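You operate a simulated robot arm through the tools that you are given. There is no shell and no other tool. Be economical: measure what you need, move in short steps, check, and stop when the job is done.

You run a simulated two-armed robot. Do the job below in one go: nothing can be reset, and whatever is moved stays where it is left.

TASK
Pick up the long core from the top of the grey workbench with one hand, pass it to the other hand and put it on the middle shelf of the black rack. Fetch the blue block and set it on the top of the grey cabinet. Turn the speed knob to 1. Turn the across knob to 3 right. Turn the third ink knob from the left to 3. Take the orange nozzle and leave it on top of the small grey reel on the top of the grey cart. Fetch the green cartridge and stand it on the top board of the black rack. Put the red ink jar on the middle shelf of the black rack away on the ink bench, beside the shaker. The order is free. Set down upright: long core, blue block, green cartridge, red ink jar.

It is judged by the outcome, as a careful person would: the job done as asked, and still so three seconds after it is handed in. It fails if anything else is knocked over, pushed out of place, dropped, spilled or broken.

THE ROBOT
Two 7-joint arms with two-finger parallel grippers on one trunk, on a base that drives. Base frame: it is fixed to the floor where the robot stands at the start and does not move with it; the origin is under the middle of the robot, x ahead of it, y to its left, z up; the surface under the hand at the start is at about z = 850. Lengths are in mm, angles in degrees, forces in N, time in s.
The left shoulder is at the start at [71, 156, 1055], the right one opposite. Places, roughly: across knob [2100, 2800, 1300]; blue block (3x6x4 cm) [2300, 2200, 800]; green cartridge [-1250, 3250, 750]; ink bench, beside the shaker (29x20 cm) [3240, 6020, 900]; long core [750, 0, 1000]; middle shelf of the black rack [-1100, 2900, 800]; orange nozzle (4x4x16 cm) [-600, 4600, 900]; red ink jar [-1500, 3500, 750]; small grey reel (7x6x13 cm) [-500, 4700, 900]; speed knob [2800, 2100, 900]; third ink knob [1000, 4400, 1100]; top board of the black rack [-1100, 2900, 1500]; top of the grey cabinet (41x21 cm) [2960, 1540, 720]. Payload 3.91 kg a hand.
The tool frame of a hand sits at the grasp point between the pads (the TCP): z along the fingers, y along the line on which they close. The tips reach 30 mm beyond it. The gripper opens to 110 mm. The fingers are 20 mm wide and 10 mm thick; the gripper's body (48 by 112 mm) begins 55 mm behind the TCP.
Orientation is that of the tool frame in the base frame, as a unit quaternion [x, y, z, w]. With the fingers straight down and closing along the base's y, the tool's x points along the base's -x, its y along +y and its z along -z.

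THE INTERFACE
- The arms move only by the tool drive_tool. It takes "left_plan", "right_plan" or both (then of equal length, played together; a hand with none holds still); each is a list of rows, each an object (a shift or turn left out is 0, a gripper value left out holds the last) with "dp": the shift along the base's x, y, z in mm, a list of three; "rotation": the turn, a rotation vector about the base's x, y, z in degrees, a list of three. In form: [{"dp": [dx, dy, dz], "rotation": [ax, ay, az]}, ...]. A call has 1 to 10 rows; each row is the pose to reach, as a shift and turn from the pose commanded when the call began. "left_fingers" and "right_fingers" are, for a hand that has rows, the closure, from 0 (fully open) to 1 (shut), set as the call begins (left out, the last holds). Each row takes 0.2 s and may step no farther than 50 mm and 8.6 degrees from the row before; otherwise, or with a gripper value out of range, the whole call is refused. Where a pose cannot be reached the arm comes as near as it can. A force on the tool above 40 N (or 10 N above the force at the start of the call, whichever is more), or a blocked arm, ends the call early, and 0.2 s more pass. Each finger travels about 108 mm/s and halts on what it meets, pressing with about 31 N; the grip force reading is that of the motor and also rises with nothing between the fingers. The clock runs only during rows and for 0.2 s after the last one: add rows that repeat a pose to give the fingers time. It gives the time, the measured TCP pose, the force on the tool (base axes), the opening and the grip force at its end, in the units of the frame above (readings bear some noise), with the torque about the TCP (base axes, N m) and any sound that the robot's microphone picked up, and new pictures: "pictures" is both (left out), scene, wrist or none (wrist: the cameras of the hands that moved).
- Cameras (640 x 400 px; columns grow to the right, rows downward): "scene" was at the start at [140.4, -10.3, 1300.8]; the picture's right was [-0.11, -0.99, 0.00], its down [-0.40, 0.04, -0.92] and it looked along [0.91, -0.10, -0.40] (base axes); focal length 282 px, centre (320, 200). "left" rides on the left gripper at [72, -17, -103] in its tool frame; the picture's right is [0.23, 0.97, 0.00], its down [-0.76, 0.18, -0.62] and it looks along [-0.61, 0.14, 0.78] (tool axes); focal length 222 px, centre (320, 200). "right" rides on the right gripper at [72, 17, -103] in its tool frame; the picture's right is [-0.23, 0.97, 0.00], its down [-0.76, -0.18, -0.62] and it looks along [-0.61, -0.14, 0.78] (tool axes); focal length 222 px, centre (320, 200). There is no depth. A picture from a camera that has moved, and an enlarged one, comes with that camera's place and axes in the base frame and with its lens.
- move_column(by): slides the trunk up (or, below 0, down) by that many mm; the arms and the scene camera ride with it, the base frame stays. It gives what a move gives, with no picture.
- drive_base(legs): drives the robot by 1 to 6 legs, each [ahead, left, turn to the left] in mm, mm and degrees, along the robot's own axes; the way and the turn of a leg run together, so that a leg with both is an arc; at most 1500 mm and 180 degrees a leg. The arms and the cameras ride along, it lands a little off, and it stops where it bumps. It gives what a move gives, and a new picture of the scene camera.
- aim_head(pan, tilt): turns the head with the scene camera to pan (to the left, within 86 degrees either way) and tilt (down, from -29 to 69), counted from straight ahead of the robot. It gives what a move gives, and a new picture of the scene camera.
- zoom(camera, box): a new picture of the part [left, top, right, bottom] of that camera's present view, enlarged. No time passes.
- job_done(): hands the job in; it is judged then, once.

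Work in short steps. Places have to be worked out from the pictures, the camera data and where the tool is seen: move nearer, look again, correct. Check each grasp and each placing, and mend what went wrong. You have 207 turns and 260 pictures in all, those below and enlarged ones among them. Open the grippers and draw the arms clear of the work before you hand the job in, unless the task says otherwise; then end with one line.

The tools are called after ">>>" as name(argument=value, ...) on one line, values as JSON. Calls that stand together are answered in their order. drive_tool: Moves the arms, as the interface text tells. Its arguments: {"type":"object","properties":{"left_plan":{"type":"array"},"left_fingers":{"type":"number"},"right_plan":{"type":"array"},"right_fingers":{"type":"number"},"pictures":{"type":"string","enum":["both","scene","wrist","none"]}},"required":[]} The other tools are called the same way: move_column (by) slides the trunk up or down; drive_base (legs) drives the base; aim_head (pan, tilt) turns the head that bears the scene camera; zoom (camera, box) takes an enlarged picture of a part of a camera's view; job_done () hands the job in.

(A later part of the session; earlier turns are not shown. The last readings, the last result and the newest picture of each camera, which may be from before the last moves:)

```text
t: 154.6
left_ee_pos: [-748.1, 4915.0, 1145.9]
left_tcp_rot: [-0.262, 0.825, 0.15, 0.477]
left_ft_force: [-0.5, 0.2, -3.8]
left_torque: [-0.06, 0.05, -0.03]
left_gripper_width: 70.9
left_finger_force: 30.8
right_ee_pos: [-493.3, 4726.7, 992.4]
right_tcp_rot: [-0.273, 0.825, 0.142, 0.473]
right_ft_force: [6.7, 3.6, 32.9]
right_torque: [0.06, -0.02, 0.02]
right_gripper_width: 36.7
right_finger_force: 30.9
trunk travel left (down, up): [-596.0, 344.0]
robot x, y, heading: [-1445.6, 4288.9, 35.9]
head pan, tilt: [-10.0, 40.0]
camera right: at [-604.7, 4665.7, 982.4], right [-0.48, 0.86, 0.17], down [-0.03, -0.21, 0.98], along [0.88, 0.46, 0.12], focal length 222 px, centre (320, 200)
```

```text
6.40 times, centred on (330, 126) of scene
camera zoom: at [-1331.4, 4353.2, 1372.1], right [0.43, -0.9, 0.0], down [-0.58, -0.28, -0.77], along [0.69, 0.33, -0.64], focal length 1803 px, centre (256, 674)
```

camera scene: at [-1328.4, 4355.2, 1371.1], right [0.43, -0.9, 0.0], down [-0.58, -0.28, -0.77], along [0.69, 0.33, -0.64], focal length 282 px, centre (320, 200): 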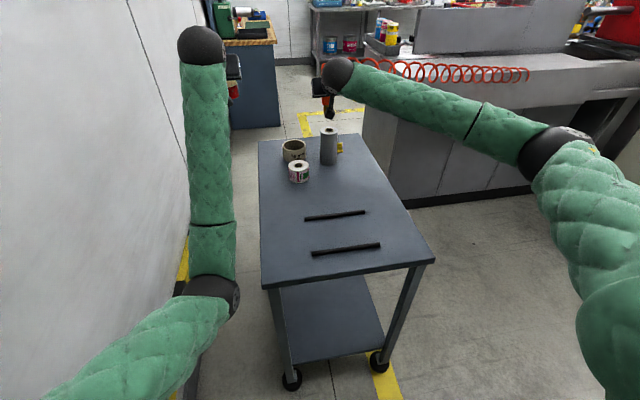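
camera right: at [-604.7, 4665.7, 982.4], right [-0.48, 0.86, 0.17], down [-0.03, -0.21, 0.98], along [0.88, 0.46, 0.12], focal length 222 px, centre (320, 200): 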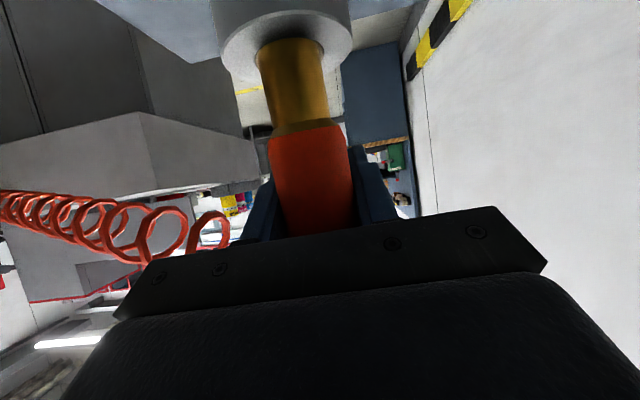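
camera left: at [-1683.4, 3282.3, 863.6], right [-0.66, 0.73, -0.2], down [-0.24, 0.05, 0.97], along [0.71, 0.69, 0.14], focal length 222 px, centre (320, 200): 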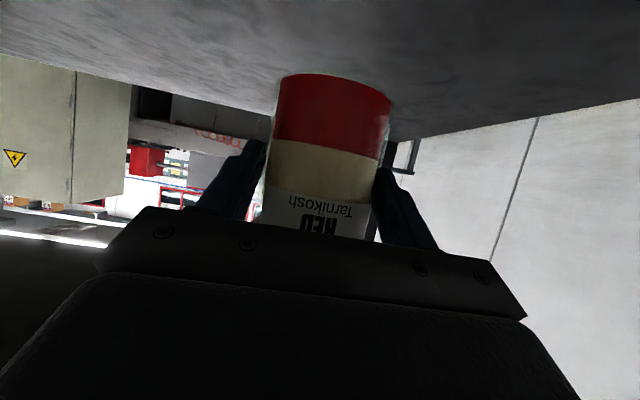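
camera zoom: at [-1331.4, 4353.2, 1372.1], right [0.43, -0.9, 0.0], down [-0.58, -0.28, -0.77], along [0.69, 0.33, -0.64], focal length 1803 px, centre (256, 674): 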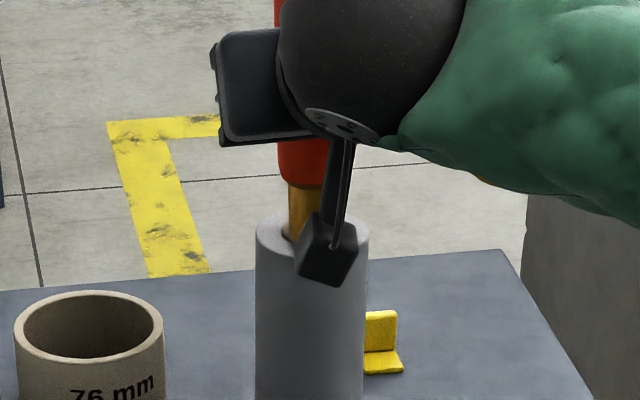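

Contact. I relieve the pressure first, then open and withdraw.

>>> drive_tool(right_plan=[{"dp": [0, 0, 4]}, {"dp": [0, 0, 4]}], pictures="none")

```text
t: 155.2
left_ee_pos: [-747.7, 4915.2, 1146.2]
left_tcp_rot: [-0.264, 0.825, 0.151, 0.477]
left_ft_force: [-0.2, 0.3, -4.3]
left_torque: [-0.07, 0.03, 0.01]
left_gripper_width: 71.1
left_finger_force: 30.4
right_ee_pos: [-493.1, 4724.8, 994.4]
right_tcp_rot: [-0.274, 0.827, 0.141, 0.471]
right_ft_force: [6.1, 3.7, 31.1]
right_torque: [0.16, 0.01, 0.0]
right_gripper_width: 36.4
right_finger_force: 30.9
trunk travel left (down, up): [-596.0, 344.0]
robot x, y, heading: [-1443.7, 4289.7, 35.8]
head pan, tilt: [-10.0, 40.0]
```

>>> drive_tool(right_plan=[{"dp": [0, 0, 3]}, {"dp": [0, 0, 3]}], pictures="none")

```text
t: 155.8
left_ee_pos: [-746.6, 4916.2, 1145.4]
left_tcp_rot: [-0.262, 0.825, 0.149, 0.477]
left_ft_force: [-0.9, 0.1, -3.5]
left_torque: [-0.04, 0.04, 0.03]
left_gripper_width: 71.3
left_finger_force: 30.7
right_ee_pos: [-493.9, 4725.8, 993.2]
right_tcp_rot: [-0.275, 0.827, 0.141, 0.47]
right_ft_force: [2.3, 3.2, 18.1]
right_torque: [0.15, 0.11, -0.04]
right_gripper_width: 36.4
right_finger_force: 31.2
trunk travel left (down, up): [-596.0, 344.0]
robot x, y, heading: [-1446.6, 4288.9, 35.8]
head pan, tilt: [-10.0, 40.0]
```

Force is falling; a bit more, then open.

>>> drive_tool(right_plan=[{"dp": [0, 0, 2]}, {"dp": [0, 0, 2]}], pictures="none")

>>> drive_tool(right_plan=[{"dp": [0, 0, 0]}, {"dp": [0, 0, 0]}, {"dp": [0, 0, 0]}], right_fingers=0.3, pictures="wrist")

```text
t: 156.4
left_ee_pos: [-747.0, 4915.8, 1143.9]
left_tcp_rot: [-0.263, 0.825, 0.15, 0.477]
left_ft_force: [-0.2, 0.7, -3.6]
left_torque: [0.0, 0.06, 0.0]
left_gripper_width: 71.1
left_finger_force: 30.9
right_ee_pos: [-491.7, 4725.1, 992.8]
right_tcp_rot: [-0.275, 0.828, 0.141, 0.469]
right_ft_force: [-1.2, 0.1, 2.9]
right_torque: [0.05, 0.16, 0.0]
right_gripper_width: 36.1
right_finger_force: 30.7
trunk travel left (down, up): [-596.0, 344.0]
robot x, y, heading: [-1447.3, 4285.3, 35.9]
head pan, tilt: [-10.0, 40.0]
```

```text
t: 157.2
left_ee_pos: [-745.7, 4916.2, 1144.1]
left_tcp_rot: [-0.263, 0.825, 0.15, 0.477]
left_ft_force: [-0.3, 0.2, -3.5]
left_torque: [-0.02, 0.01, 0.02]
left_gripper_width: 70.8
left_finger_force: 30.7
right_ee_pos: [-492.7, 4727.0, 994.0]
right_tcp_rot: [-0.274, 0.827, 0.14, 0.47]
right_ft_force: [0.6, -0.1, -0.4]
right_torque: [0.04, 0.0, -0.01]
right_gripper_width: 77.1
right_finger_force: 0.1
trunk travel left (down, up): [-596.0, 344.0]
robot x, y, heading: [-1447.8, 4283.6, 35.8]
head pan, tilt: [-10.0, 40.0]
camera right: at [-603.3, 4665.9, 984.9], right [-0.48, 0.86, 0.17], down [-0.02, -0.21, 0.98], along [0.88, 0.46, 0.12], focal length 222 px, centre (320, 200)
```

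right: 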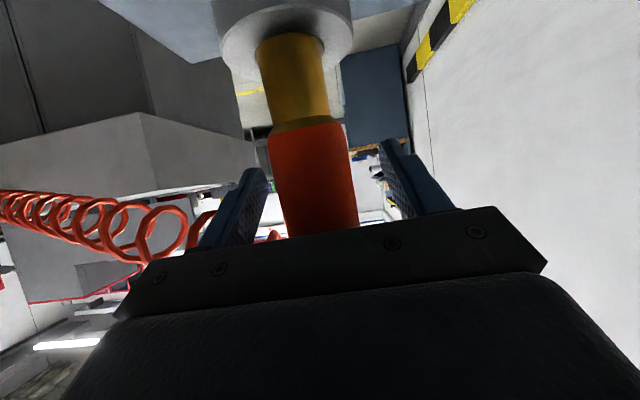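

It stands on the reel by itself. I withdraw straight back along the finger axis, without opening wider toward the hose.

>>> drive_tool(right_plan=[{"dp": [-10, -7, 3]}, {"dp": [-30, -21, 9]}, {"dp": [-60, -42, 22]}, {"dp": [-95, -66, 36]}, {"dp": [-130, -91, 50]}, {"dp": [-160, -112, 80]}, {"dp": [-185, -130, 115]}, {"dp": [-200, -140, 155]}, {"dp": [-200, -140, 195]}, {"dp": [-200, -140, 195]}], pictures="both")

```text
t: 159.4
left_ee_pos: [-744.7, 4916.5, 1144.8]
left_tcp_rot: [-0.262, 0.825, 0.15, 0.477]
left_ft_force: [1.1, 0.1, -5.0]
left_torque: [-0.03, 0.04, 0.02]
left_gripper_width: 71.2
left_finger_force: 31.3
right_ee_pos: [-691.0, 4585.5, 1190.9]
right_tcp_rot: [-0.274, 0.827, 0.141, 0.47]
right_ft_force: [-0.5, -0.5, -0.2]
right_torque: [0.03, 0.0, 0.0]
right_gripper_width: 77.1
right_finger_force: 0.1
trunk travel left (down, up): [-596.0, 344.0]
robot x, y, heading: [-1445.6, 4290.3, 35.8]
head pan, tilt: [-10.0, 40.0]
camera scene: at [-1328.4, 4354.0, 1371.1], right [0.43, -0.9, 0.0], down [-0.58, -0.28, -0.77], along [0.69, 0.33, -0.64], focal length 282 px, centre (320, 200)
camera right: at [-803.2, 4524.9, 1180.9], right [-0.48, 0.86, 0.17], down [-0.02, -0.21, 0.98], along [0.88, 0.46, 0.12], focal length 222 px, centre (320, 200)
```

scene: 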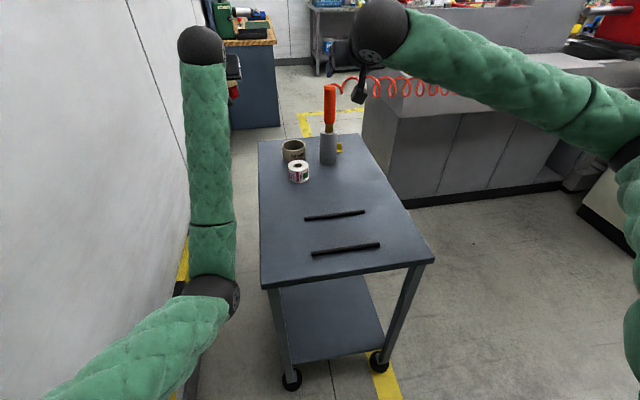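
right: 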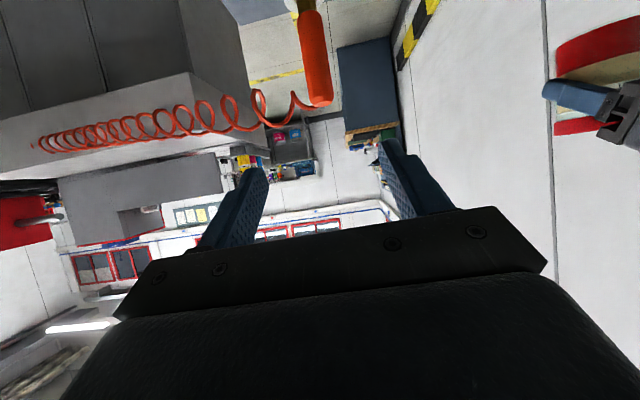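

The nozzle stands on the reel. Now I look right to find the way toward the press and the other places.

>>> aim_head(pan=-55, tilt=20)

>>> aim_head(pan=-20, tilt=12)

```text
t: 160.5
left_ee_pos: [-745.9, 4917.8, 1143.8]
left_tcp_rot: [-0.262, 0.826, 0.149, 0.477]
left_ft_force: [0.1, 0.3, -3.5]
left_torque: [-0.05, 0.05, 0.03]
left_gripper_width: 71.3
left_finger_force: 31.4
right_ee_pos: [-691.0, 4586.0, 1191.1]
right_tcp_rot: [-0.274, 0.827, 0.141, 0.47]
right_ft_force: [0.3, -0.6, 0.5]
right_torque: [-0.01, 0.03, 0.0]
right_gripper_width: 76.9
right_finger_force: 0.2
trunk travel left (down, up): [-596.0, 344.0]
robot x, y, heading: [-1447.2, 4283.8, 35.4]
head pan, tilt: [-55.0, 20.0]
camera scene: at [-1317.5, 4286.8, 1402.6], right [-0.33, -0.94, 0.0], down [-0.32, 0.11, -0.94], along [0.89, -0.31, -0.34], focal length 282 px, centre (320, 200)
```

scene: 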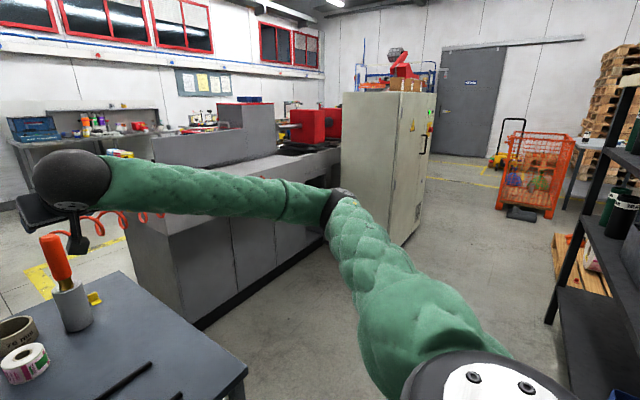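

```text
t: 161.5
left_ee_pos: [-744.9, 4917.3, 1144.5]
left_tcp_rot: [-0.263, 0.825, 0.15, 0.477]
left_ft_force: [-0.9, -0.3, -3.3]
left_torque: [-0.01, 0.04, -0.01]
left_gripper_width: 70.9
left_finger_force: 30.8
right_ee_pos: [-691.3, 4585.9, 1190.7]
right_tcp_rot: [-0.275, 0.827, 0.141, 0.47]
right_ft_force: [0.2, -1.2, 0.9]
right_torque: [0.01, -0.03, -0.03]
right_gripper_width: 76.9
right_finger_force: 0.0
trunk travel left (down, up): [-596.0, 344.0]
robot x, y, heading: [-1446.8, 4291.2, 35.8]
head pan, tilt: [-20.0, 12.0]
camera scene: at [-1315.6, 4342.6, 1415.6], right [0.27, -0.96, 0.0], down [-0.2, -0.06, -0.98], along [0.94, 0.26, -0.21], focal length 282 px, centre (320, 200)
```

scene: 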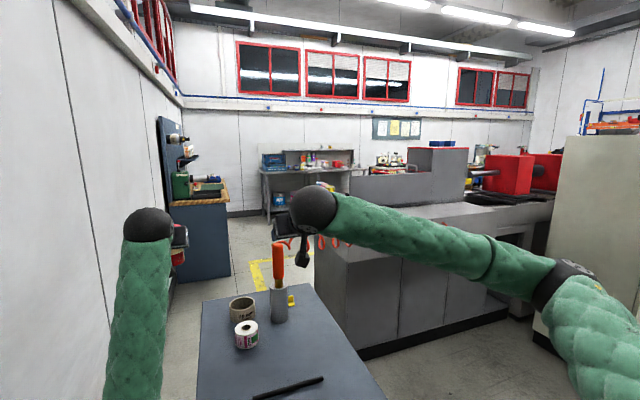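

The press face lies ahead-right; the ink knobs should be on its raised part. I raise the trunk so the arms pass over nozzle and hose, then go round the cart toward the press.

>>> move_column(by=342)

>>> drive_base(legs=[[130, -420, 0], [300, -560, 0]])

>>> aim_head(pan=-5, tilt=35)

```text
t: 164.9
left_ee_pos: [-745.1, 4916.7, 1486.2]
left_tcp_rot: [-0.262, 0.826, 0.149, 0.477]
left_ft_force: [0.1, -0.6, -4.9]
left_torque: [-0.03, 0.05, -0.03]
left_gripper_width: 70.8
left_finger_force: 30.8
right_ee_pos: [-692.3, 4586.1, 1533.2]
right_tcp_rot: [-0.275, 0.827, 0.142, 0.47]
right_ft_force: [-0.5, -0.1, -0.8]
right_torque: [-0.02, 0.04, -0.02]
right_gripper_width: 77.2
right_finger_force: 0.1
trunk travel left (down, up): [-938.0, 2.0]
robot x, y, heading: [-1446.6, 4288.2, 35.7]
head pan, tilt: [-20.0, 12.0]
```

```text
t: 170.7
left_ee_pos: [176.0, 4373.7, 1487.0]
left_tcp_rot: [-0.263, 0.825, 0.15, 0.477]
left_ft_force: [0.1, 0.7, -3.4]
left_torque: [-0.01, 0.02, 0.01]
left_gripper_width: 71.3
left_finger_force: 30.6
right_ee_pos: [229.2, 4042.6, 1532.8]
right_tcp_rot: [-0.274, 0.827, 0.14, 0.471]
right_ft_force: [-0.2, -0.4, 0.1]
right_torque: [0.01, -0.02, 0.03]
right_gripper_width: 76.7
right_finger_force: 0.1
trunk travel left (down, up): [-938.0, 2.0]
robot x, y, heading: [-521.7, 3742.7, 35.5]
head pan, tilt: [-20.0, 12.0]
camera scene: at [-394.3, 3798.8, 1757.7], right [0.27, -0.96, 0.0], down [-0.2, -0.06, -0.98], along [0.94, 0.26, -0.21], focal length 282 px, centre (320, 200)
```

scene: 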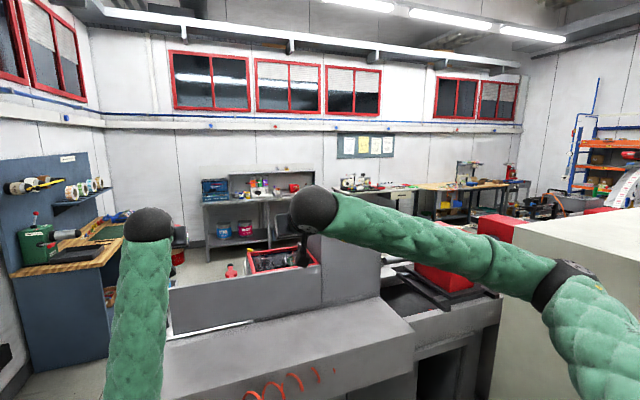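

```text
t: 171.6
left_ee_pos: [177.6, 4372.0, 1485.8]
left_tcp_rot: [-0.262, 0.825, 0.15, 0.477]
left_ft_force: [0.6, -0.2, -3.9]
left_torque: [-0.05, 0.07, 0.01]
left_gripper_width: 71.3
left_finger_force: 30.9
right_ee_pos: [230.4, 4040.5, 1533.4]
right_tcp_rot: [-0.275, 0.827, 0.141, 0.47]
right_ft_force: [1.2, -0.5, -0.1]
right_torque: [0.0, -0.02, 0.02]
right_gripper_width: 77.2
right_finger_force: 0.0
trunk travel left (down, up): [-938.0, 2.0]
robot x, y, heading: [-523.0, 3747.0, 35.7]
head pan, tilt: [-5.0, 35.0]
camera scene: at [-407.2, 3818.2, 1720.8], right [0.51, -0.86, 0.0], down [-0.49, -0.29, -0.82], along [0.7, 0.42, -0.57], focal length 282 px, centre (320, 200)
```

scene: 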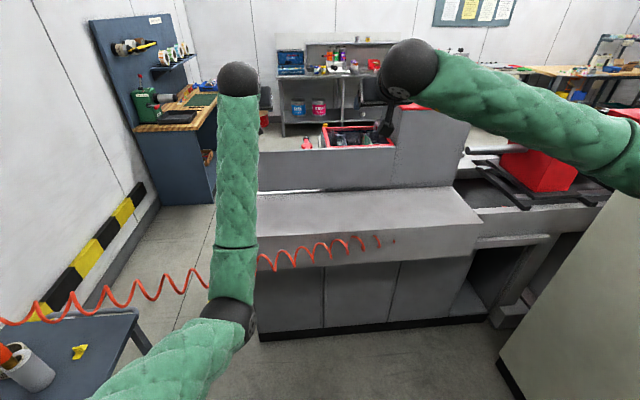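

The ink knobs should be at pixel ≈(359, 138), the red-rimmed box. I zoom there.

>>> zoom(camera="scene", box=[270, 90, 450, 202])

```text
3.56 times, centred on (360, 146) of scene
camera zoom: at [-407.2, 3818.2, 1720.8], right [0.51, -0.86, 0.0], down [-0.49, -0.29, -0.82], along [0.7, 0.42, -0.57], focal length 1002 px, centre (178, 392)
```

zoom: 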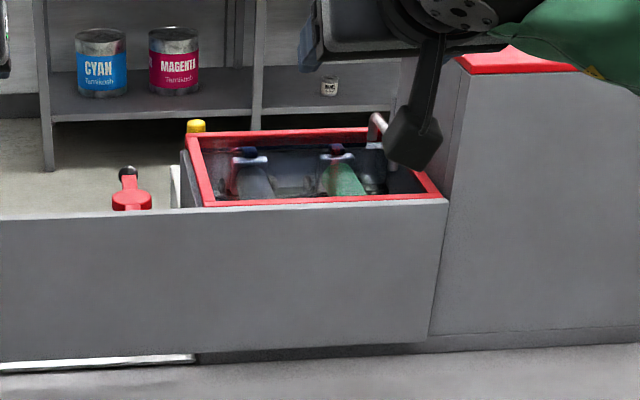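

I move closer to look into it.

>>> drive_base(legs=[[450, -330, 0]])

>>> aim_head(pan=0, tilt=45)

```text
t: 174.8
left_ee_pos: [732.4, 4367.5, 1486.8]
left_tcp_rot: [-0.264, 0.825, 0.15, 0.477]
left_ft_force: [0.2, 0.6, -4.3]
left_torque: [0.01, 0.04, 0.01]
left_gripper_width: 71.2
left_finger_force: 31.1
right_ee_pos: [787.4, 4037.5, 1532.7]
right_tcp_rot: [-0.276, 0.826, 0.142, 0.471]
right_ft_force: [-0.1, -0.4, -0.3]
right_torque: [-0.01, -0.01, -0.01]
right_gripper_width: 77.3
right_finger_force: 0.1
trunk travel left (down, up): [-938.0, 2.0]
robot x, y, heading: [36.0, 3736.1, 35.9]
head pan, tilt: [-5.0, 35.0]
camera scene: at [149.9, 3811.6, 1720.9], right [0.51, -0.86, 0.0], down [-0.49, -0.29, -0.82], along [0.7, 0.42, -0.57], focal length 282 px, centre (320, 200)
```

scene: 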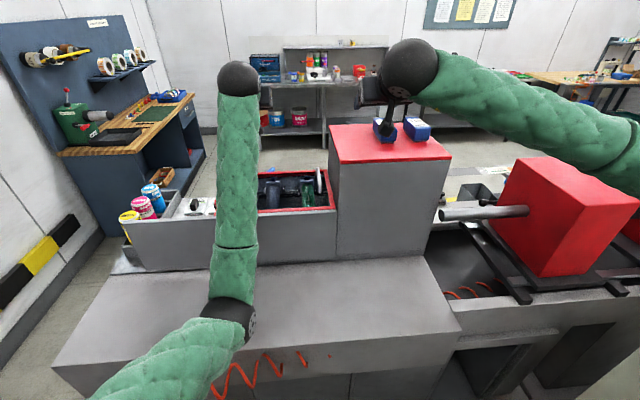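

```text
t: 175.5
left_ee_pos: [734.4, 4368.0, 1485.6]
left_tcp_rot: [-0.264, 0.825, 0.151, 0.477]
left_ft_force: [0.4, -0.5, -4.1]
left_torque: [-0.05, 0.04, 0.02]
left_gripper_width: 71.0
left_finger_force: 31.0
right_ee_pos: [788.8, 4037.2, 1532.8]
right_tcp_rot: [-0.275, 0.827, 0.141, 0.47]
right_ft_force: [-0.2, 0.3, 0.6]
right_torque: [-0.01, 0.03, 0.0]
right_gripper_width: 76.9
right_finger_force: 0.1
trunk travel left (down, up): [-938.0, 2.0]
robot x, y, heading: [36.4, 3737.0, 36.0]
head pan, tilt: [0.0, 45.0]
camera scene: at [141.9, 3814.1, 1705.9], right [0.58, -0.81, 0.0], down [-0.57, -0.41, -0.71], along [0.57, 0.41, -0.71], focal length 282 px, centre (320, 200)
```

scene: 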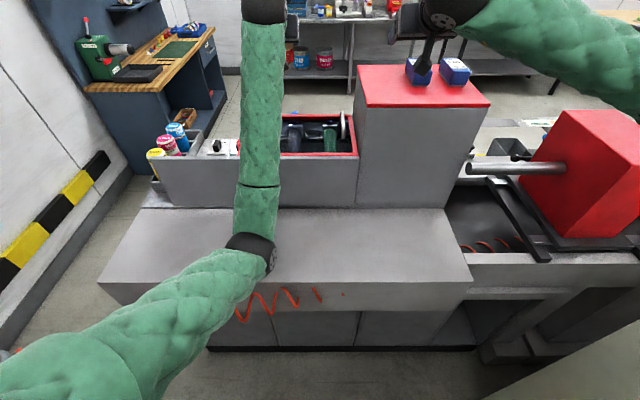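

>>> zoom(camera="scene", box=[180, 80, 380, 205])

```text
3.20 times, centred on (280, 142) of scene
camera zoom: at [141.9, 3814.1, 1705.9], right [0.58, -0.81, 0.0], down [-0.57, -0.41, -0.71], along [0.57, 0.41, -0.71], focal length 901 px, centre (448, 384)
```

zoom: 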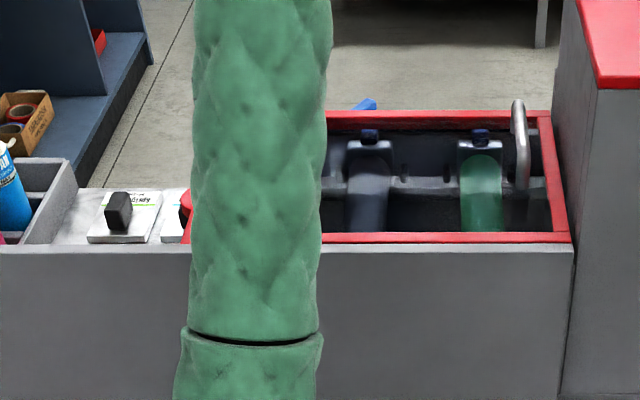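

My left arm hides the place. I swing the left hand aside to the left.

>>> drive_tool(left_plan=[{"dp": [-26, 36, 5]}, {"dp": [-52, 72, 10]}, {"dp": [-78, 108, 15]}, {"dp": [-104, 144, 20]}, {"dp": [-130, 180, 20]}, {"dp": [-156, 216, 20]}, {"dp": [-182, 252, 20]}, {"dp": [-200, 280, 20]}], pictures="none")

>>> zoom(camera="scene", box=[130, 80, 400, 249])

```text
t: 177.3
left_ee_pos: [533.7, 4647.9, 1504.4]
left_tcp_rot: [-0.264, 0.825, 0.15, 0.477]
left_ft_force: [-0.1, 0.2, -3.1]
left_torque: [-0.03, 0.06, 0.0]
left_gripper_width: 71.1
left_finger_force: 30.8
right_ee_pos: [787.2, 4036.6, 1533.7]
right_tcp_rot: [-0.276, 0.826, 0.141, 0.471]
right_ft_force: [-0.1, 0.2, -0.5]
right_torque: [0.01, -0.01, -0.03]
right_gripper_width: 76.8
right_finger_force: 0.3
trunk travel left (down, up): [-938.0, 2.0]
robot x, y, heading: [35.0, 3735.2, 35.9]
head pan, tilt: [0.0, 45.0]
```

```text
2.37 times, centred on (265, 164) of scene
camera zoom: at [139.9, 3815.7, 1705.9], right [0.58, -0.81, 0.0], down [-0.57, -0.41, -0.71], along [0.57, 0.41, -0.71], focal length 667 px, centre (450, 284)
```

zoom: 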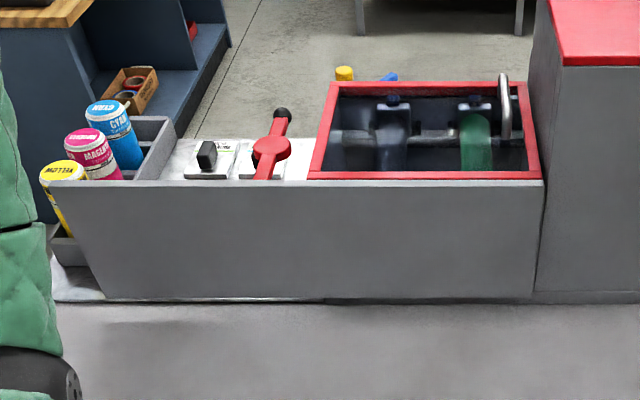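

The ink knobs (yellow, blue…) face the other side of the press, so I need to go round its east end; the other tasks lie on that way. I back off, turn right and drive along the aisle.

>>> drive_base(legs=[[-600, 0, 0], [0, 0, -90], [1300, 80, 0]])

>>> aim_head(pan=15, tilt=20)

```text
t: 183.6
left_ee_pos: [562.8, 3174.7, 1506.3]
left_tcp_rot: [0.28, 0.818, -0.166, 0.474]
left_ft_force: [0.4, 0.2, -2.5]
left_torque: [0.02, 0.05, 0.01]
left_gripper_width: 71.1
left_finger_force: 30.8
right_ee_pos: [60.9, 2770.4, 1534.1]
right_tcp_rot: [0.262, 0.831, -0.162, 0.463]
right_ft_force: [0.8, -0.3, 0.3]
right_torque: [-0.01, 0.0, -0.03]
right_gripper_width: 77.0
right_finger_force: 0.0
trunk travel left (down, up): [-938.0, 2.0]
robot x, y, heading: [-450.2, 3384.6, -37.4]
head pan, tilt: [0.0, 45.0]
stopped in leg 2: the robot was blocked; the commanded pose is now the measured one
camera scene: at [-345.9, 3310.6, 1706.2], right [-0.61, -0.79, 0.0], down [-0.56, 0.43, -0.71], along [0.56, -0.43, -0.71], focal length 282 px, centre (320, 200)
```

scene: 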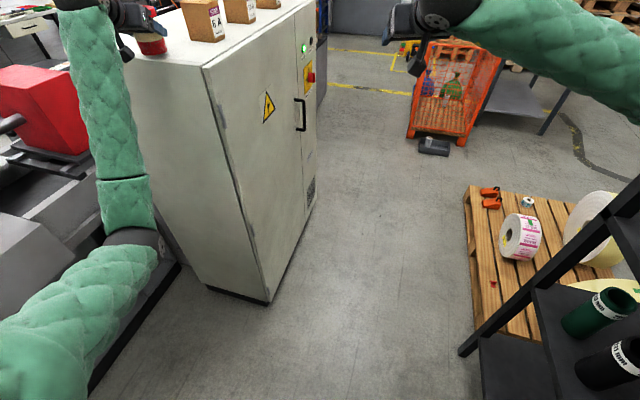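

```text
t: 184.5
left_ee_pos: [566.7, 3172.4, 1505.4]
left_tcp_rot: [0.281, 0.819, -0.165, 0.473]
left_ft_force: [0.0, 0.0, -3.6]
left_torque: [0.04, 0.05, -0.02]
left_gripper_width: 71.1
left_finger_force: 31.2
right_ee_pos: [64.2, 2767.3, 1531.4]
right_tcp_rot: [0.262, 0.831, -0.162, 0.463]
right_ft_force: [0.2, 1.0, -0.3]
right_torque: [-0.02, 0.01, 0.0]
right_gripper_width: 76.7
right_finger_force: 0.1
trunk travel left (down, up): [-938.0, 2.0]
robot x, y, heading: [-446.3, 3388.4, -37.5]
head pan, tilt: [15.0, 20.0]
camera scene: at [-321.7, 3321.4, 1744.3], right [-0.38, -0.92, 0.0], down [-0.32, 0.13, -0.94], along [0.87, -0.36, -0.34], focal length 282 px, centre (320, 200)
```

scene: 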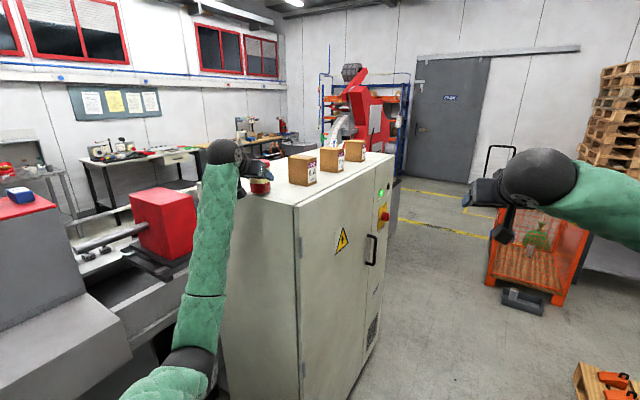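

The left hand touched the cabinet's side while turning. I turn back a little and pull the left hand in.

>>> drive_base(legs=[[0, 0, 15]])

>>> drive_tool(left_plan=[{"dp": [-40, -20, 0]}, {"dp": [-80, -40, 0]}, {"dp": [-115, -65, 0]}, {"dp": [-150, -95, 0]}, {"dp": [-180, -130, 0]}, {"dp": [-210, -165, 0]}, {"dp": [-240, -200, 0]}, {"dp": [-260, -240, 0]}, {"dp": [-270, -280, 0]}], pictures="scene")

```text
t: 185.8
left_ee_pos: [585.9, 3442.7, 1507.1]
left_tcp_rot: [0.172, 0.848, -0.101, 0.491]
left_ft_force: [0.0, -1.0, -3.3]
left_torque: [0.03, 0.07, -0.01]
left_gripper_width: 71.0
left_finger_force: 30.7
right_ee_pos: [206.3, 2921.9, 1532.2]
right_tcp_rot: [0.152, 0.858, -0.1, 0.481]
right_ft_force: [0.7, -0.1, 0.2]
right_torque: [0.0, -0.02, -0.03]
right_gripper_width: 77.0
right_finger_force: 0.1
trunk travel left (down, up): [-938.0, 2.0]
robot x, y, heading: [-450.9, 3386.2, -22.1]
head pan, tilt: [15.0, 20.0]
camera scene: at [-310.8, 3356.1, 1744.5], right [-0.13, -0.99, 0.0], down [-0.34, 0.04, -0.94], along [0.93, -0.12, -0.34], focal length 282 px, centre (320, 200)
```

scene: 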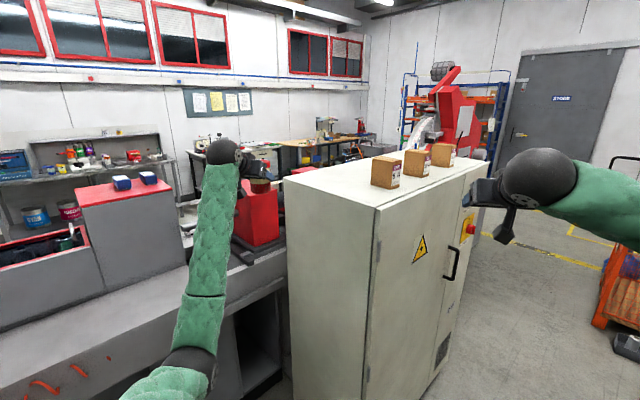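

```text
t: 187.8
left_ee_pos: [314.0, 3160.9, 1506.2]
left_tcp_rot: [0.173, 0.848, -0.101, 0.49]
left_ft_force: [-0.3, -0.2, -3.7]
left_torque: [0.02, 0.04, -0.03]
left_gripper_width: 71.2
left_finger_force: 30.7
right_ee_pos: [205.1, 2919.3, 1531.7]
right_tcp_rot: [0.152, 0.858, -0.098, 0.48]
right_ft_force: [0.2, -0.6, -0.2]
right_torque: [-0.02, 0.02, 0.01]
right_gripper_width: 76.9
right_finger_force: 0.0
trunk travel left (down, up): [-938.0, 2.0]
robot x, y, heading: [-451.9, 3387.1, -22.2]
head pan, tilt: [15.0, 20.0]
camera scene: at [-312.2, 3353.6, 1744.5], right [-0.13, -0.99, 0.0], down [-0.34, 0.05, -0.94], along [0.93, -0.12, -0.34], focal length 282 px, centre (320, 200)
```

scene: 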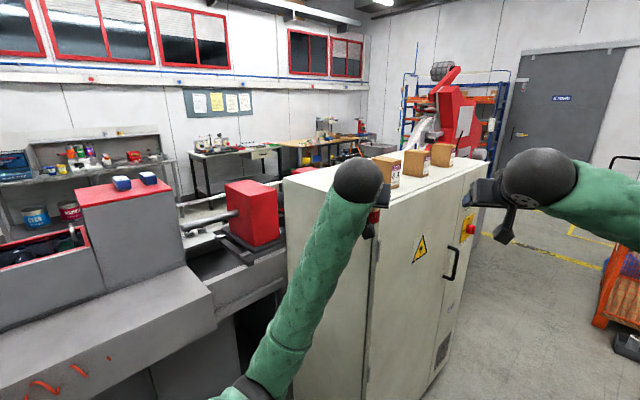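

Clear now. I finish the turn and drive along the aisle.

>>> drive_base(legs=[[0, 0, -32], [1450, 30, 0]])

>>> aim_head(pan=20, tilt=22)

```text
t: 189.5
left_ee_pos: [256.7, 2920.8, 1507.4]
left_tcp_rot: [0.295, 0.813, -0.175, 0.471]
left_ft_force: [-0.6, -0.2, -4.0]
left_torque: [0.05, 0.02, 0.05]
left_gripper_width: 70.9
left_finger_force: 30.9
right_ee_pos: [86.5, 2727.8, 1534.3]
right_tcp_rot: [0.273, 0.827, -0.17, 0.462]
right_ft_force: [-1.4, 0.7, -0.3]
right_torque: [0.0, 0.02, 0.01]
right_gripper_width: 77.0
right_finger_force: 0.0
trunk travel left (down, up): [-938.0, 2.0]
robot x, y, heading: [-409.6, 3357.0, -39.6]
head pan, tilt: [15.0, 20.0]
stopped in leg 1: the robot was blocked; the commanded pose is now the measured one
camera scene: at [-282.1, 3289.9, 1744.6], right [-0.41, -0.91, 0.0], down [-0.31, 0.14, -0.94], along [0.85, -0.39, -0.34], focal length 282 px, centre (320, 200)
```

scene: 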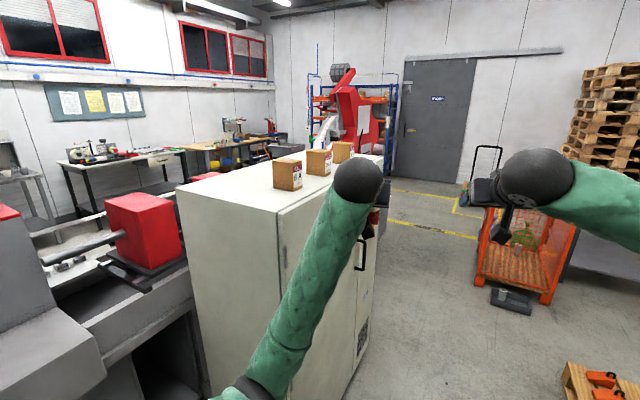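

```text
t: 190.2
left_ee_pos: [259.2, 2919.4, 1508.0]
left_tcp_rot: [0.295, 0.813, -0.176, 0.47]
left_ft_force: [-0.3, 0.5, -3.6]
left_torque: [0.05, 0.01, 0.01]
left_gripper_width: 71.2
left_finger_force: 31.0
right_ee_pos: [87.0, 2724.4, 1533.6]
right_tcp_rot: [0.274, 0.827, -0.171, 0.461]
right_ft_force: [-0.7, -1.3, -0.1]
right_torque: [-0.02, -0.02, 0.0]
right_gripper_width: 77.3
right_finger_force: 0.1
trunk travel left (down, up): [-938.0, 2.0]
robot x, y, heading: [-408.9, 3354.8, -39.5]
head pan, tilt: [20.0, 22.0]
camera scene: at [-276.3, 3297.0, 1740.9], right [-0.34, -0.94, 0.0], down [-0.36, 0.12, -0.93], along [0.87, -0.31, -0.38], focal length 282 px, centre (320, 200)
```

scene: 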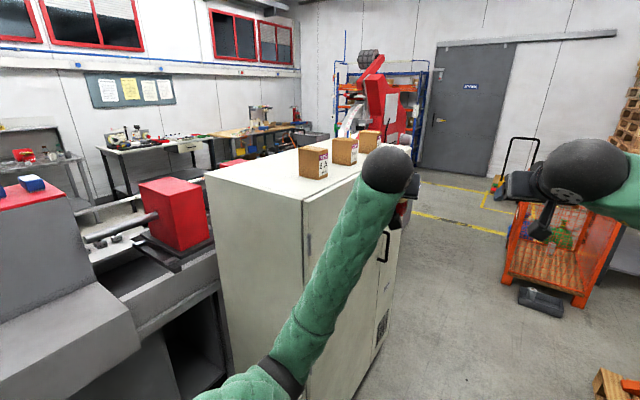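

Something at the back right (likely the base corner against the rack) blocks the turn; I shift 170 mm away from the rack and turn again.

>>> drive_base(legs=[[40, 170, 0], [0, 0, -14.5]])

>>> aim_head(pan=-75, tilt=30)

```text
t: 192.5
left_ee_pos: [260.7, 2868.4, 1508.8]
left_tcp_rot: [0.398, 0.768, -0.233, 0.445]
left_ft_force: [-0.7, 0.2, -4.1]
left_torque: [0.06, -0.02, 0.0]
left_gripper_width: 71.2
left_finger_force: 30.6
right_ee_pos: [43.6, 2724.5, 1533.0]
right_tcp_rot: [0.379, 0.784, -0.227, 0.436]
right_ft_force: [-0.3, -0.1, -0.7]
right_torque: [-0.01, 0.01, -0.01]
right_gripper_width: 77.0
right_finger_force: 0.1
trunk travel left (down, up): [-938.0, 2.0]
robot x, y, heading: [-264.3, 3459.8, -54.2]
head pan, tilt: [20.0, 22.0]
camera scene: at [-162.6, 3369.1, 1741.3], right [-0.56, -0.83, 0.0], down [-0.31, 0.21, -0.93], along [0.77, -0.52, -0.38], focal length 282 px, centre (320, 200)
```

scene: 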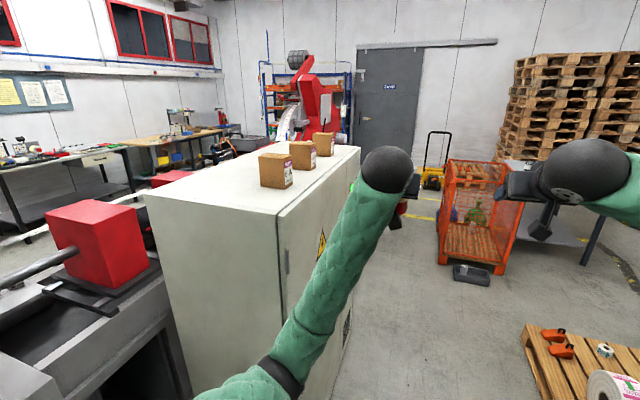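

```text
t: 194.2
left_ee_pos: [259.8, 2868.4, 1509.2]
left_tcp_rot: [0.399, 0.768, -0.233, 0.444]
left_ft_force: [0.3, 0.0, -3.1]
left_torque: [0.04, 0.03, -0.01]
left_gripper_width: 70.8
left_finger_force: 31.1
right_ee_pos: [43.3, 2725.5, 1533.1]
right_tcp_rot: [0.379, 0.784, -0.225, 0.437]
right_ft_force: [-0.1, 0.0, -0.3]
right_torque: [0.01, 0.0, 0.04]
right_gripper_width: 77.0
right_finger_force: 0.1
trunk travel left (down, up): [-938.0, 2.0]
robot x, y, heading: [-266.2, 3462.1, -54.1]
head pan, tilt: [-75.0, 30.0]
camera scene: at [-297.4, 3351.0, 1728.6], right [-0.77, 0.63, 0.0], down [0.32, 0.39, -0.87], along [-0.55, -0.67, -0.5], focal length 282 px, centre (320, 200)
```

scene: 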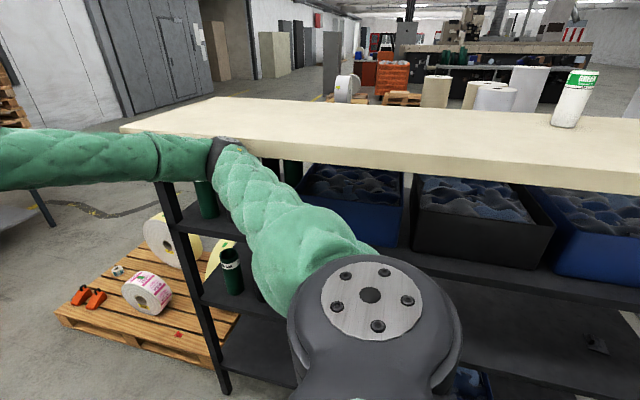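

Cartridge still stands. Path ahead is clear; I drive on.

>>> drive_base(legs=[[200, -60, 0], [1400, 0, 0]])

>>> aim_head(pan=30, tilt=20)

```text
t: 196.1
left_ee_pos: [339.4, 2693.7, 1512.6]
left_tcp_rot: [0.394, 0.769, -0.237, 0.445]
left_ft_force: [0.1, 0.3, -3.1]
left_torque: [0.05, 0.04, 0.0]
left_gripper_width: 71.2
left_finger_force: 30.5
right_ee_pos: [125.0, 2549.4, 1542.3]
right_tcp_rot: [0.372, 0.785, -0.23, 0.439]
right_ft_force: [0.8, -0.4, -0.4]
right_torque: [0.01, -0.01, -0.03]
right_gripper_width: 76.9
right_finger_force: 0.0
trunk travel left (down, up): [-938.0, 2.0]
robot x, y, heading: [-196.5, 3270.2, -54.2]
head pan, tilt: [-75.0, 30.0]
stopped in leg 2: the robot was blocked; the commanded pose is now the measured one
camera scene: at [-218.1, 3176.3, 1730.5], right [-0.78, 0.63, 0.0], down [0.31, 0.38, -0.87], along [-0.55, -0.68, -0.49], focal length 282 px, centre (320, 200)
```

scene: 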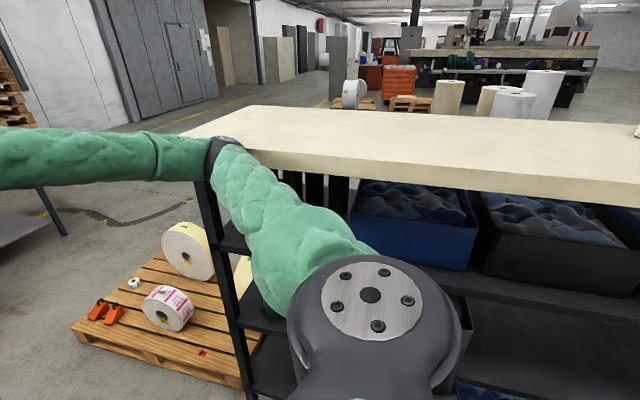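

```text
t: 197.9
left_ee_pos: [341.0, 2690.9, 1511.6]
left_tcp_rot: [0.394, 0.769, -0.238, 0.444]
left_ft_force: [-0.9, -0.5, -4.0]
left_torque: [0.07, 0.03, 0.03]
left_gripper_width: 71.1
left_finger_force: 31.2
right_ee_pos: [126.1, 2548.6, 1541.0]
right_tcp_rot: [0.374, 0.785, -0.232, 0.436]
right_ft_force: [-0.5, 0.5, -0.6]
right_torque: [0.03, 0.0, 0.03]
right_gripper_width: 77.0
right_finger_force: 0.1
trunk travel left (down, up): [-938.0, 2.0]
robot x, y, heading: [-202.6, 3267.7, -54.5]
head pan, tilt: [30.0, 20.0]
camera scene: at [-73.0, 3207.4, 1744.7], right [-0.41, -0.91, 0.01], down [-0.32, 0.13, -0.94], along [0.85, -0.39, -0.35], focal length 282 px, centre (320, 200)
```

scene: 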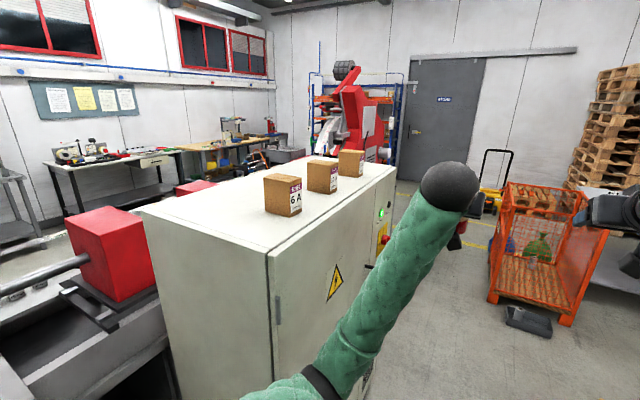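

The right elbow is catching the rack's top board. I back away from it and stretch both arms forward to make the robot slimmer.

>>> drive_base(legs=[[-50, 70, 0]])

>>> drive_tool(right_plan=[{"dp": [27, -15, 0]}, {"dp": [54, -30, 0]}, {"dp": [81, -45, 0]}, {"dp": [108, -60, 0]}, {"dp": [135, -75, 0]}, {"dp": [164, -91, 0]}, {"dp": [164, -91, 0]}], left_plan=[{"dp": [12, -17, 0]}, {"dp": [24, -34, 0]}, {"dp": [36, -51, 0]}, {"dp": [48, -68, 0]}, {"dp": [60, -85, 0]}, {"dp": [76, -106, 0]}, {"dp": [76, -106, 0]}], pictures="none")

>>> aim_head(pan=-65, tilt=38)

```text
t: 199.0
left_ee_pos: [352.9, 2745.9, 1506.4]
left_tcp_rot: [0.4, 0.768, -0.23, 0.444]
left_ft_force: [-0.5, -0.3, -4.4]
left_torque: [0.08, 0.0, 0.06]
left_gripper_width: 71.2
left_finger_force: 31.2
right_ee_pos: [136.0, 2603.0, 1529.9]
right_tcp_rot: [0.381, 0.784, -0.224, 0.436]
right_ft_force: [-1.1, -0.7, 0.7]
right_torque: [0.05, -0.02, 0.05]
right_gripper_width: 77.1
right_finger_force: 0.0
trunk travel left (down, up): [-938.0, 2.0]
robot x, y, heading: [-169.4, 3348.7, -54.3]
head pan, tilt: [30.0, 20.0]
camera scene: at [-62.9, 3259.7, 1744.1], right [-0.41, -0.91, -0.01], down [-0.31, 0.15, -0.94], along [0.86, -0.39, -0.34], focal length 282 px, centre (320, 200)
```

scene: 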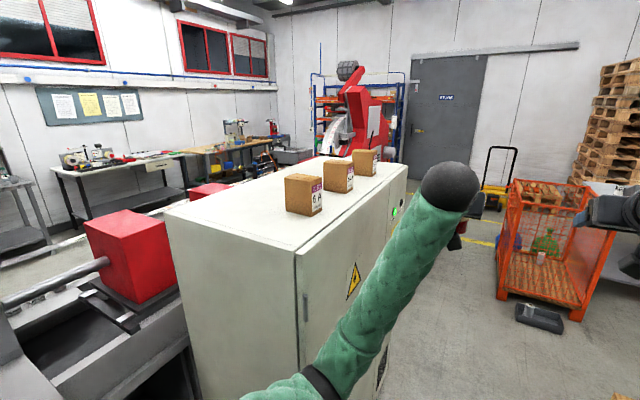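

```text
t: 200.6
left_ee_pos: [432.0, 2649.0, 1507.9]
left_tcp_rot: [0.398, 0.768, -0.233, 0.445]
left_ft_force: [-0.4, 0.7, -3.7]
left_torque: [0.08, 0.0, -0.02]
left_gripper_width: 70.9
left_finger_force: 30.6
right_ee_pos: [304.8, 2518.9, 1532.7]
right_tcp_rot: [0.379, 0.783, -0.226, 0.437]
right_ft_force: [0.0, 0.2, 0.0]
right_torque: [0.01, 0.0, 0.04]
right_gripper_width: 76.9
right_finger_force: 0.1
trunk travel left (down, up): [-938.0, 2.0]
robot x, y, heading: [-168.0, 3351.6, -54.2]
head pan, tilt: [30.0, 20.0]
```

```text
t: 202.3
left_ee_pos: [431.5, 2648.7, 1508.2]
left_tcp_rot: [0.399, 0.768, -0.233, 0.444]
left_ft_force: [0.7, -0.3, -3.4]
left_torque: [0.04, 0.04, 0.01]
left_gripper_width: 70.9
left_finger_force: 31.8
right_ee_pos: [303.6, 2519.5, 1534.2]
right_tcp_rot: [0.378, 0.784, -0.226, 0.437]
right_ft_force: [1.2, 0.4, -0.5]
right_torque: [-0.01, -0.01, -0.01]
right_gripper_width: 77.1
right_finger_force: 0.1
trunk travel left (down, up): [-938.0, 2.0]
robot x, y, heading: [-170.8, 3351.0, -54.2]
head pan, tilt: [-65.0, 38.0]
camera scene: at [-185.6, 3231.9, 1716.2], right [-0.87, 0.49, 0.0], down [0.3, 0.54, -0.79], along [-0.39, -0.69, -0.62], focal length 282 px, centre (320, 200)
```

scene: 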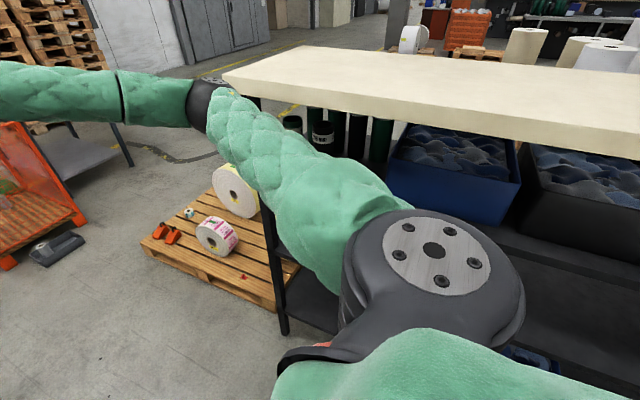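

Clearance visible on the rack side now. I drive on.

>>> drive_base(legs=[[1450, -20, 0]])

>>> aim_head(pan=35, tilt=22)

```text
t: 209.4
left_ee_pos: [1229.0, 1460.9, 1508.8]
left_tcp_rot: [0.405, 0.764, -0.237, 0.443]
left_ft_force: [-0.1, -0.5, -4.8]
left_torque: [0.07, 0.05, 0.01]
left_gripper_width: 70.7
left_finger_force: 31.2
right_ee_pos: [1099.2, 1334.5, 1534.2]
right_tcp_rot: [0.385, 0.781, -0.23, 0.435]
right_ft_force: [-0.7, 0.5, 0.4]
right_torque: [-0.02, 0.01, -0.02]
right_gripper_width: 77.0
right_finger_force: 0.1
trunk travel left (down, up): [-938.0, 2.0]
robot x, y, heading: [637.4, 2172.1, -55.3]
head pan, tilt: [-65.0, 38.0]
camera scene: at [619.9, 2054.4, 1716.3], right [-0.86, 0.5, 0.0], down [0.31, 0.53, -0.79], along [-0.4, -0.68, -0.62], focal length 282 px, centre (320, 200)
```

scene: 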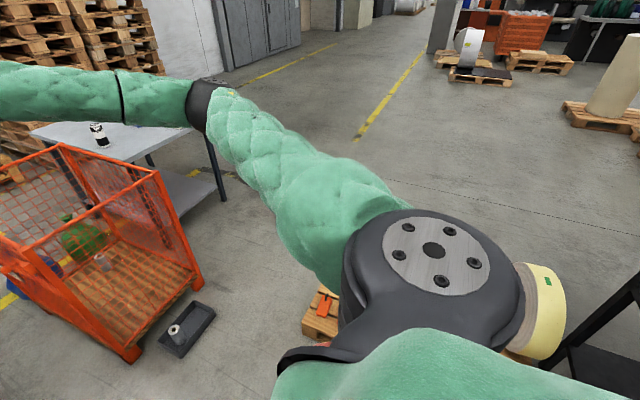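

```text
t: 211.2
left_ee_pos: [1228.8, 1460.7, 1507.5]
left_tcp_rot: [0.405, 0.765, -0.236, 0.443]
left_ft_force: [0.5, 0.6, -3.1]
left_torque: [0.04, 0.05, -0.02]
left_gripper_width: 71.0
left_finger_force: 30.8
right_ee_pos: [1098.3, 1335.3, 1533.2]
right_tcp_rot: [0.386, 0.781, -0.229, 0.434]
right_ft_force: [-0.8, -0.6, 0.1]
right_torque: [-0.01, -0.02, 0.0]
right_gripper_width: 77.3
right_finger_force: 0.1
trunk travel left (down, up): [-938.0, 2.0]
robot x, y, heading: [634.9, 2171.5, -55.4]
head pan, tilt: [35.0, 22.0]
camera scene: at [750.6, 2096.6, 1741.4], right [-0.35, -0.94, 0.0], down [-0.35, 0.13, -0.93], along [0.87, -0.32, -0.38], focal length 282 px, centre (320, 200)
```

scene: 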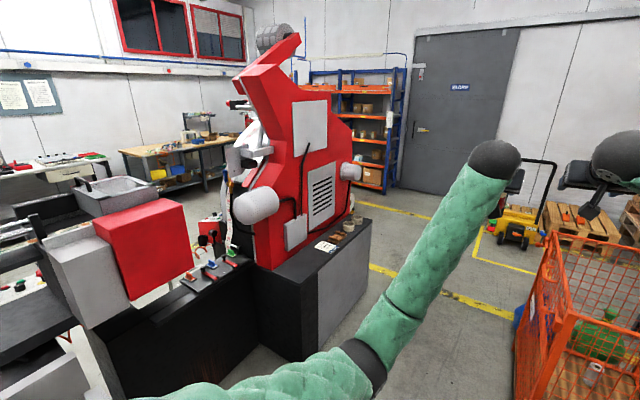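

I zoom in on the press's east end where block, knobs and cabinet should be.

>>> zoom(camera="scene", box=[140, 190, 380, 340])

>>> zoom(camera="scene", box=[0, 140, 240, 290])

```text
2.67 times, centred on (260, 265) of scene
camera zoom: at [750.6, 2096.6, 1741.4], right [-0.35, -0.94, 0.0], down [-0.35, 0.13, -0.93], along [0.87, -0.32, -0.38], focal length 751 px, centre (480, 27)
```

zoom: 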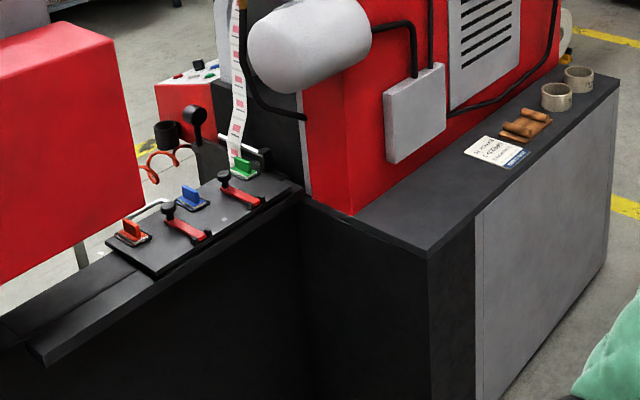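

```text
2.67 times, centred on (120, 215) of scene
camera zoom: at [750.6, 2096.6, 1741.4], right [-0.35, -0.94, 0.0], down [-0.35, 0.13, -0.93], along [0.87, -0.32, -0.38], focal length 751 px, centre (853, 160)
```

zoom: 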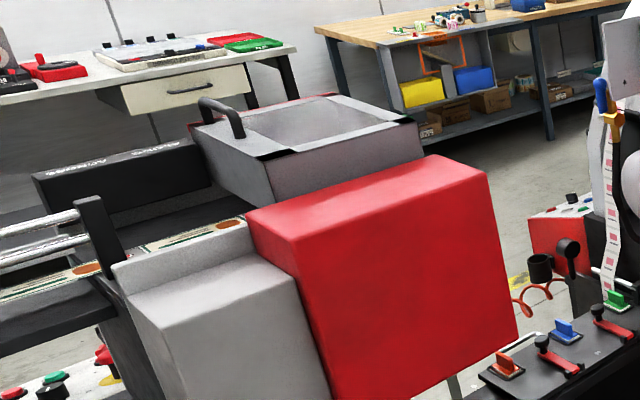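

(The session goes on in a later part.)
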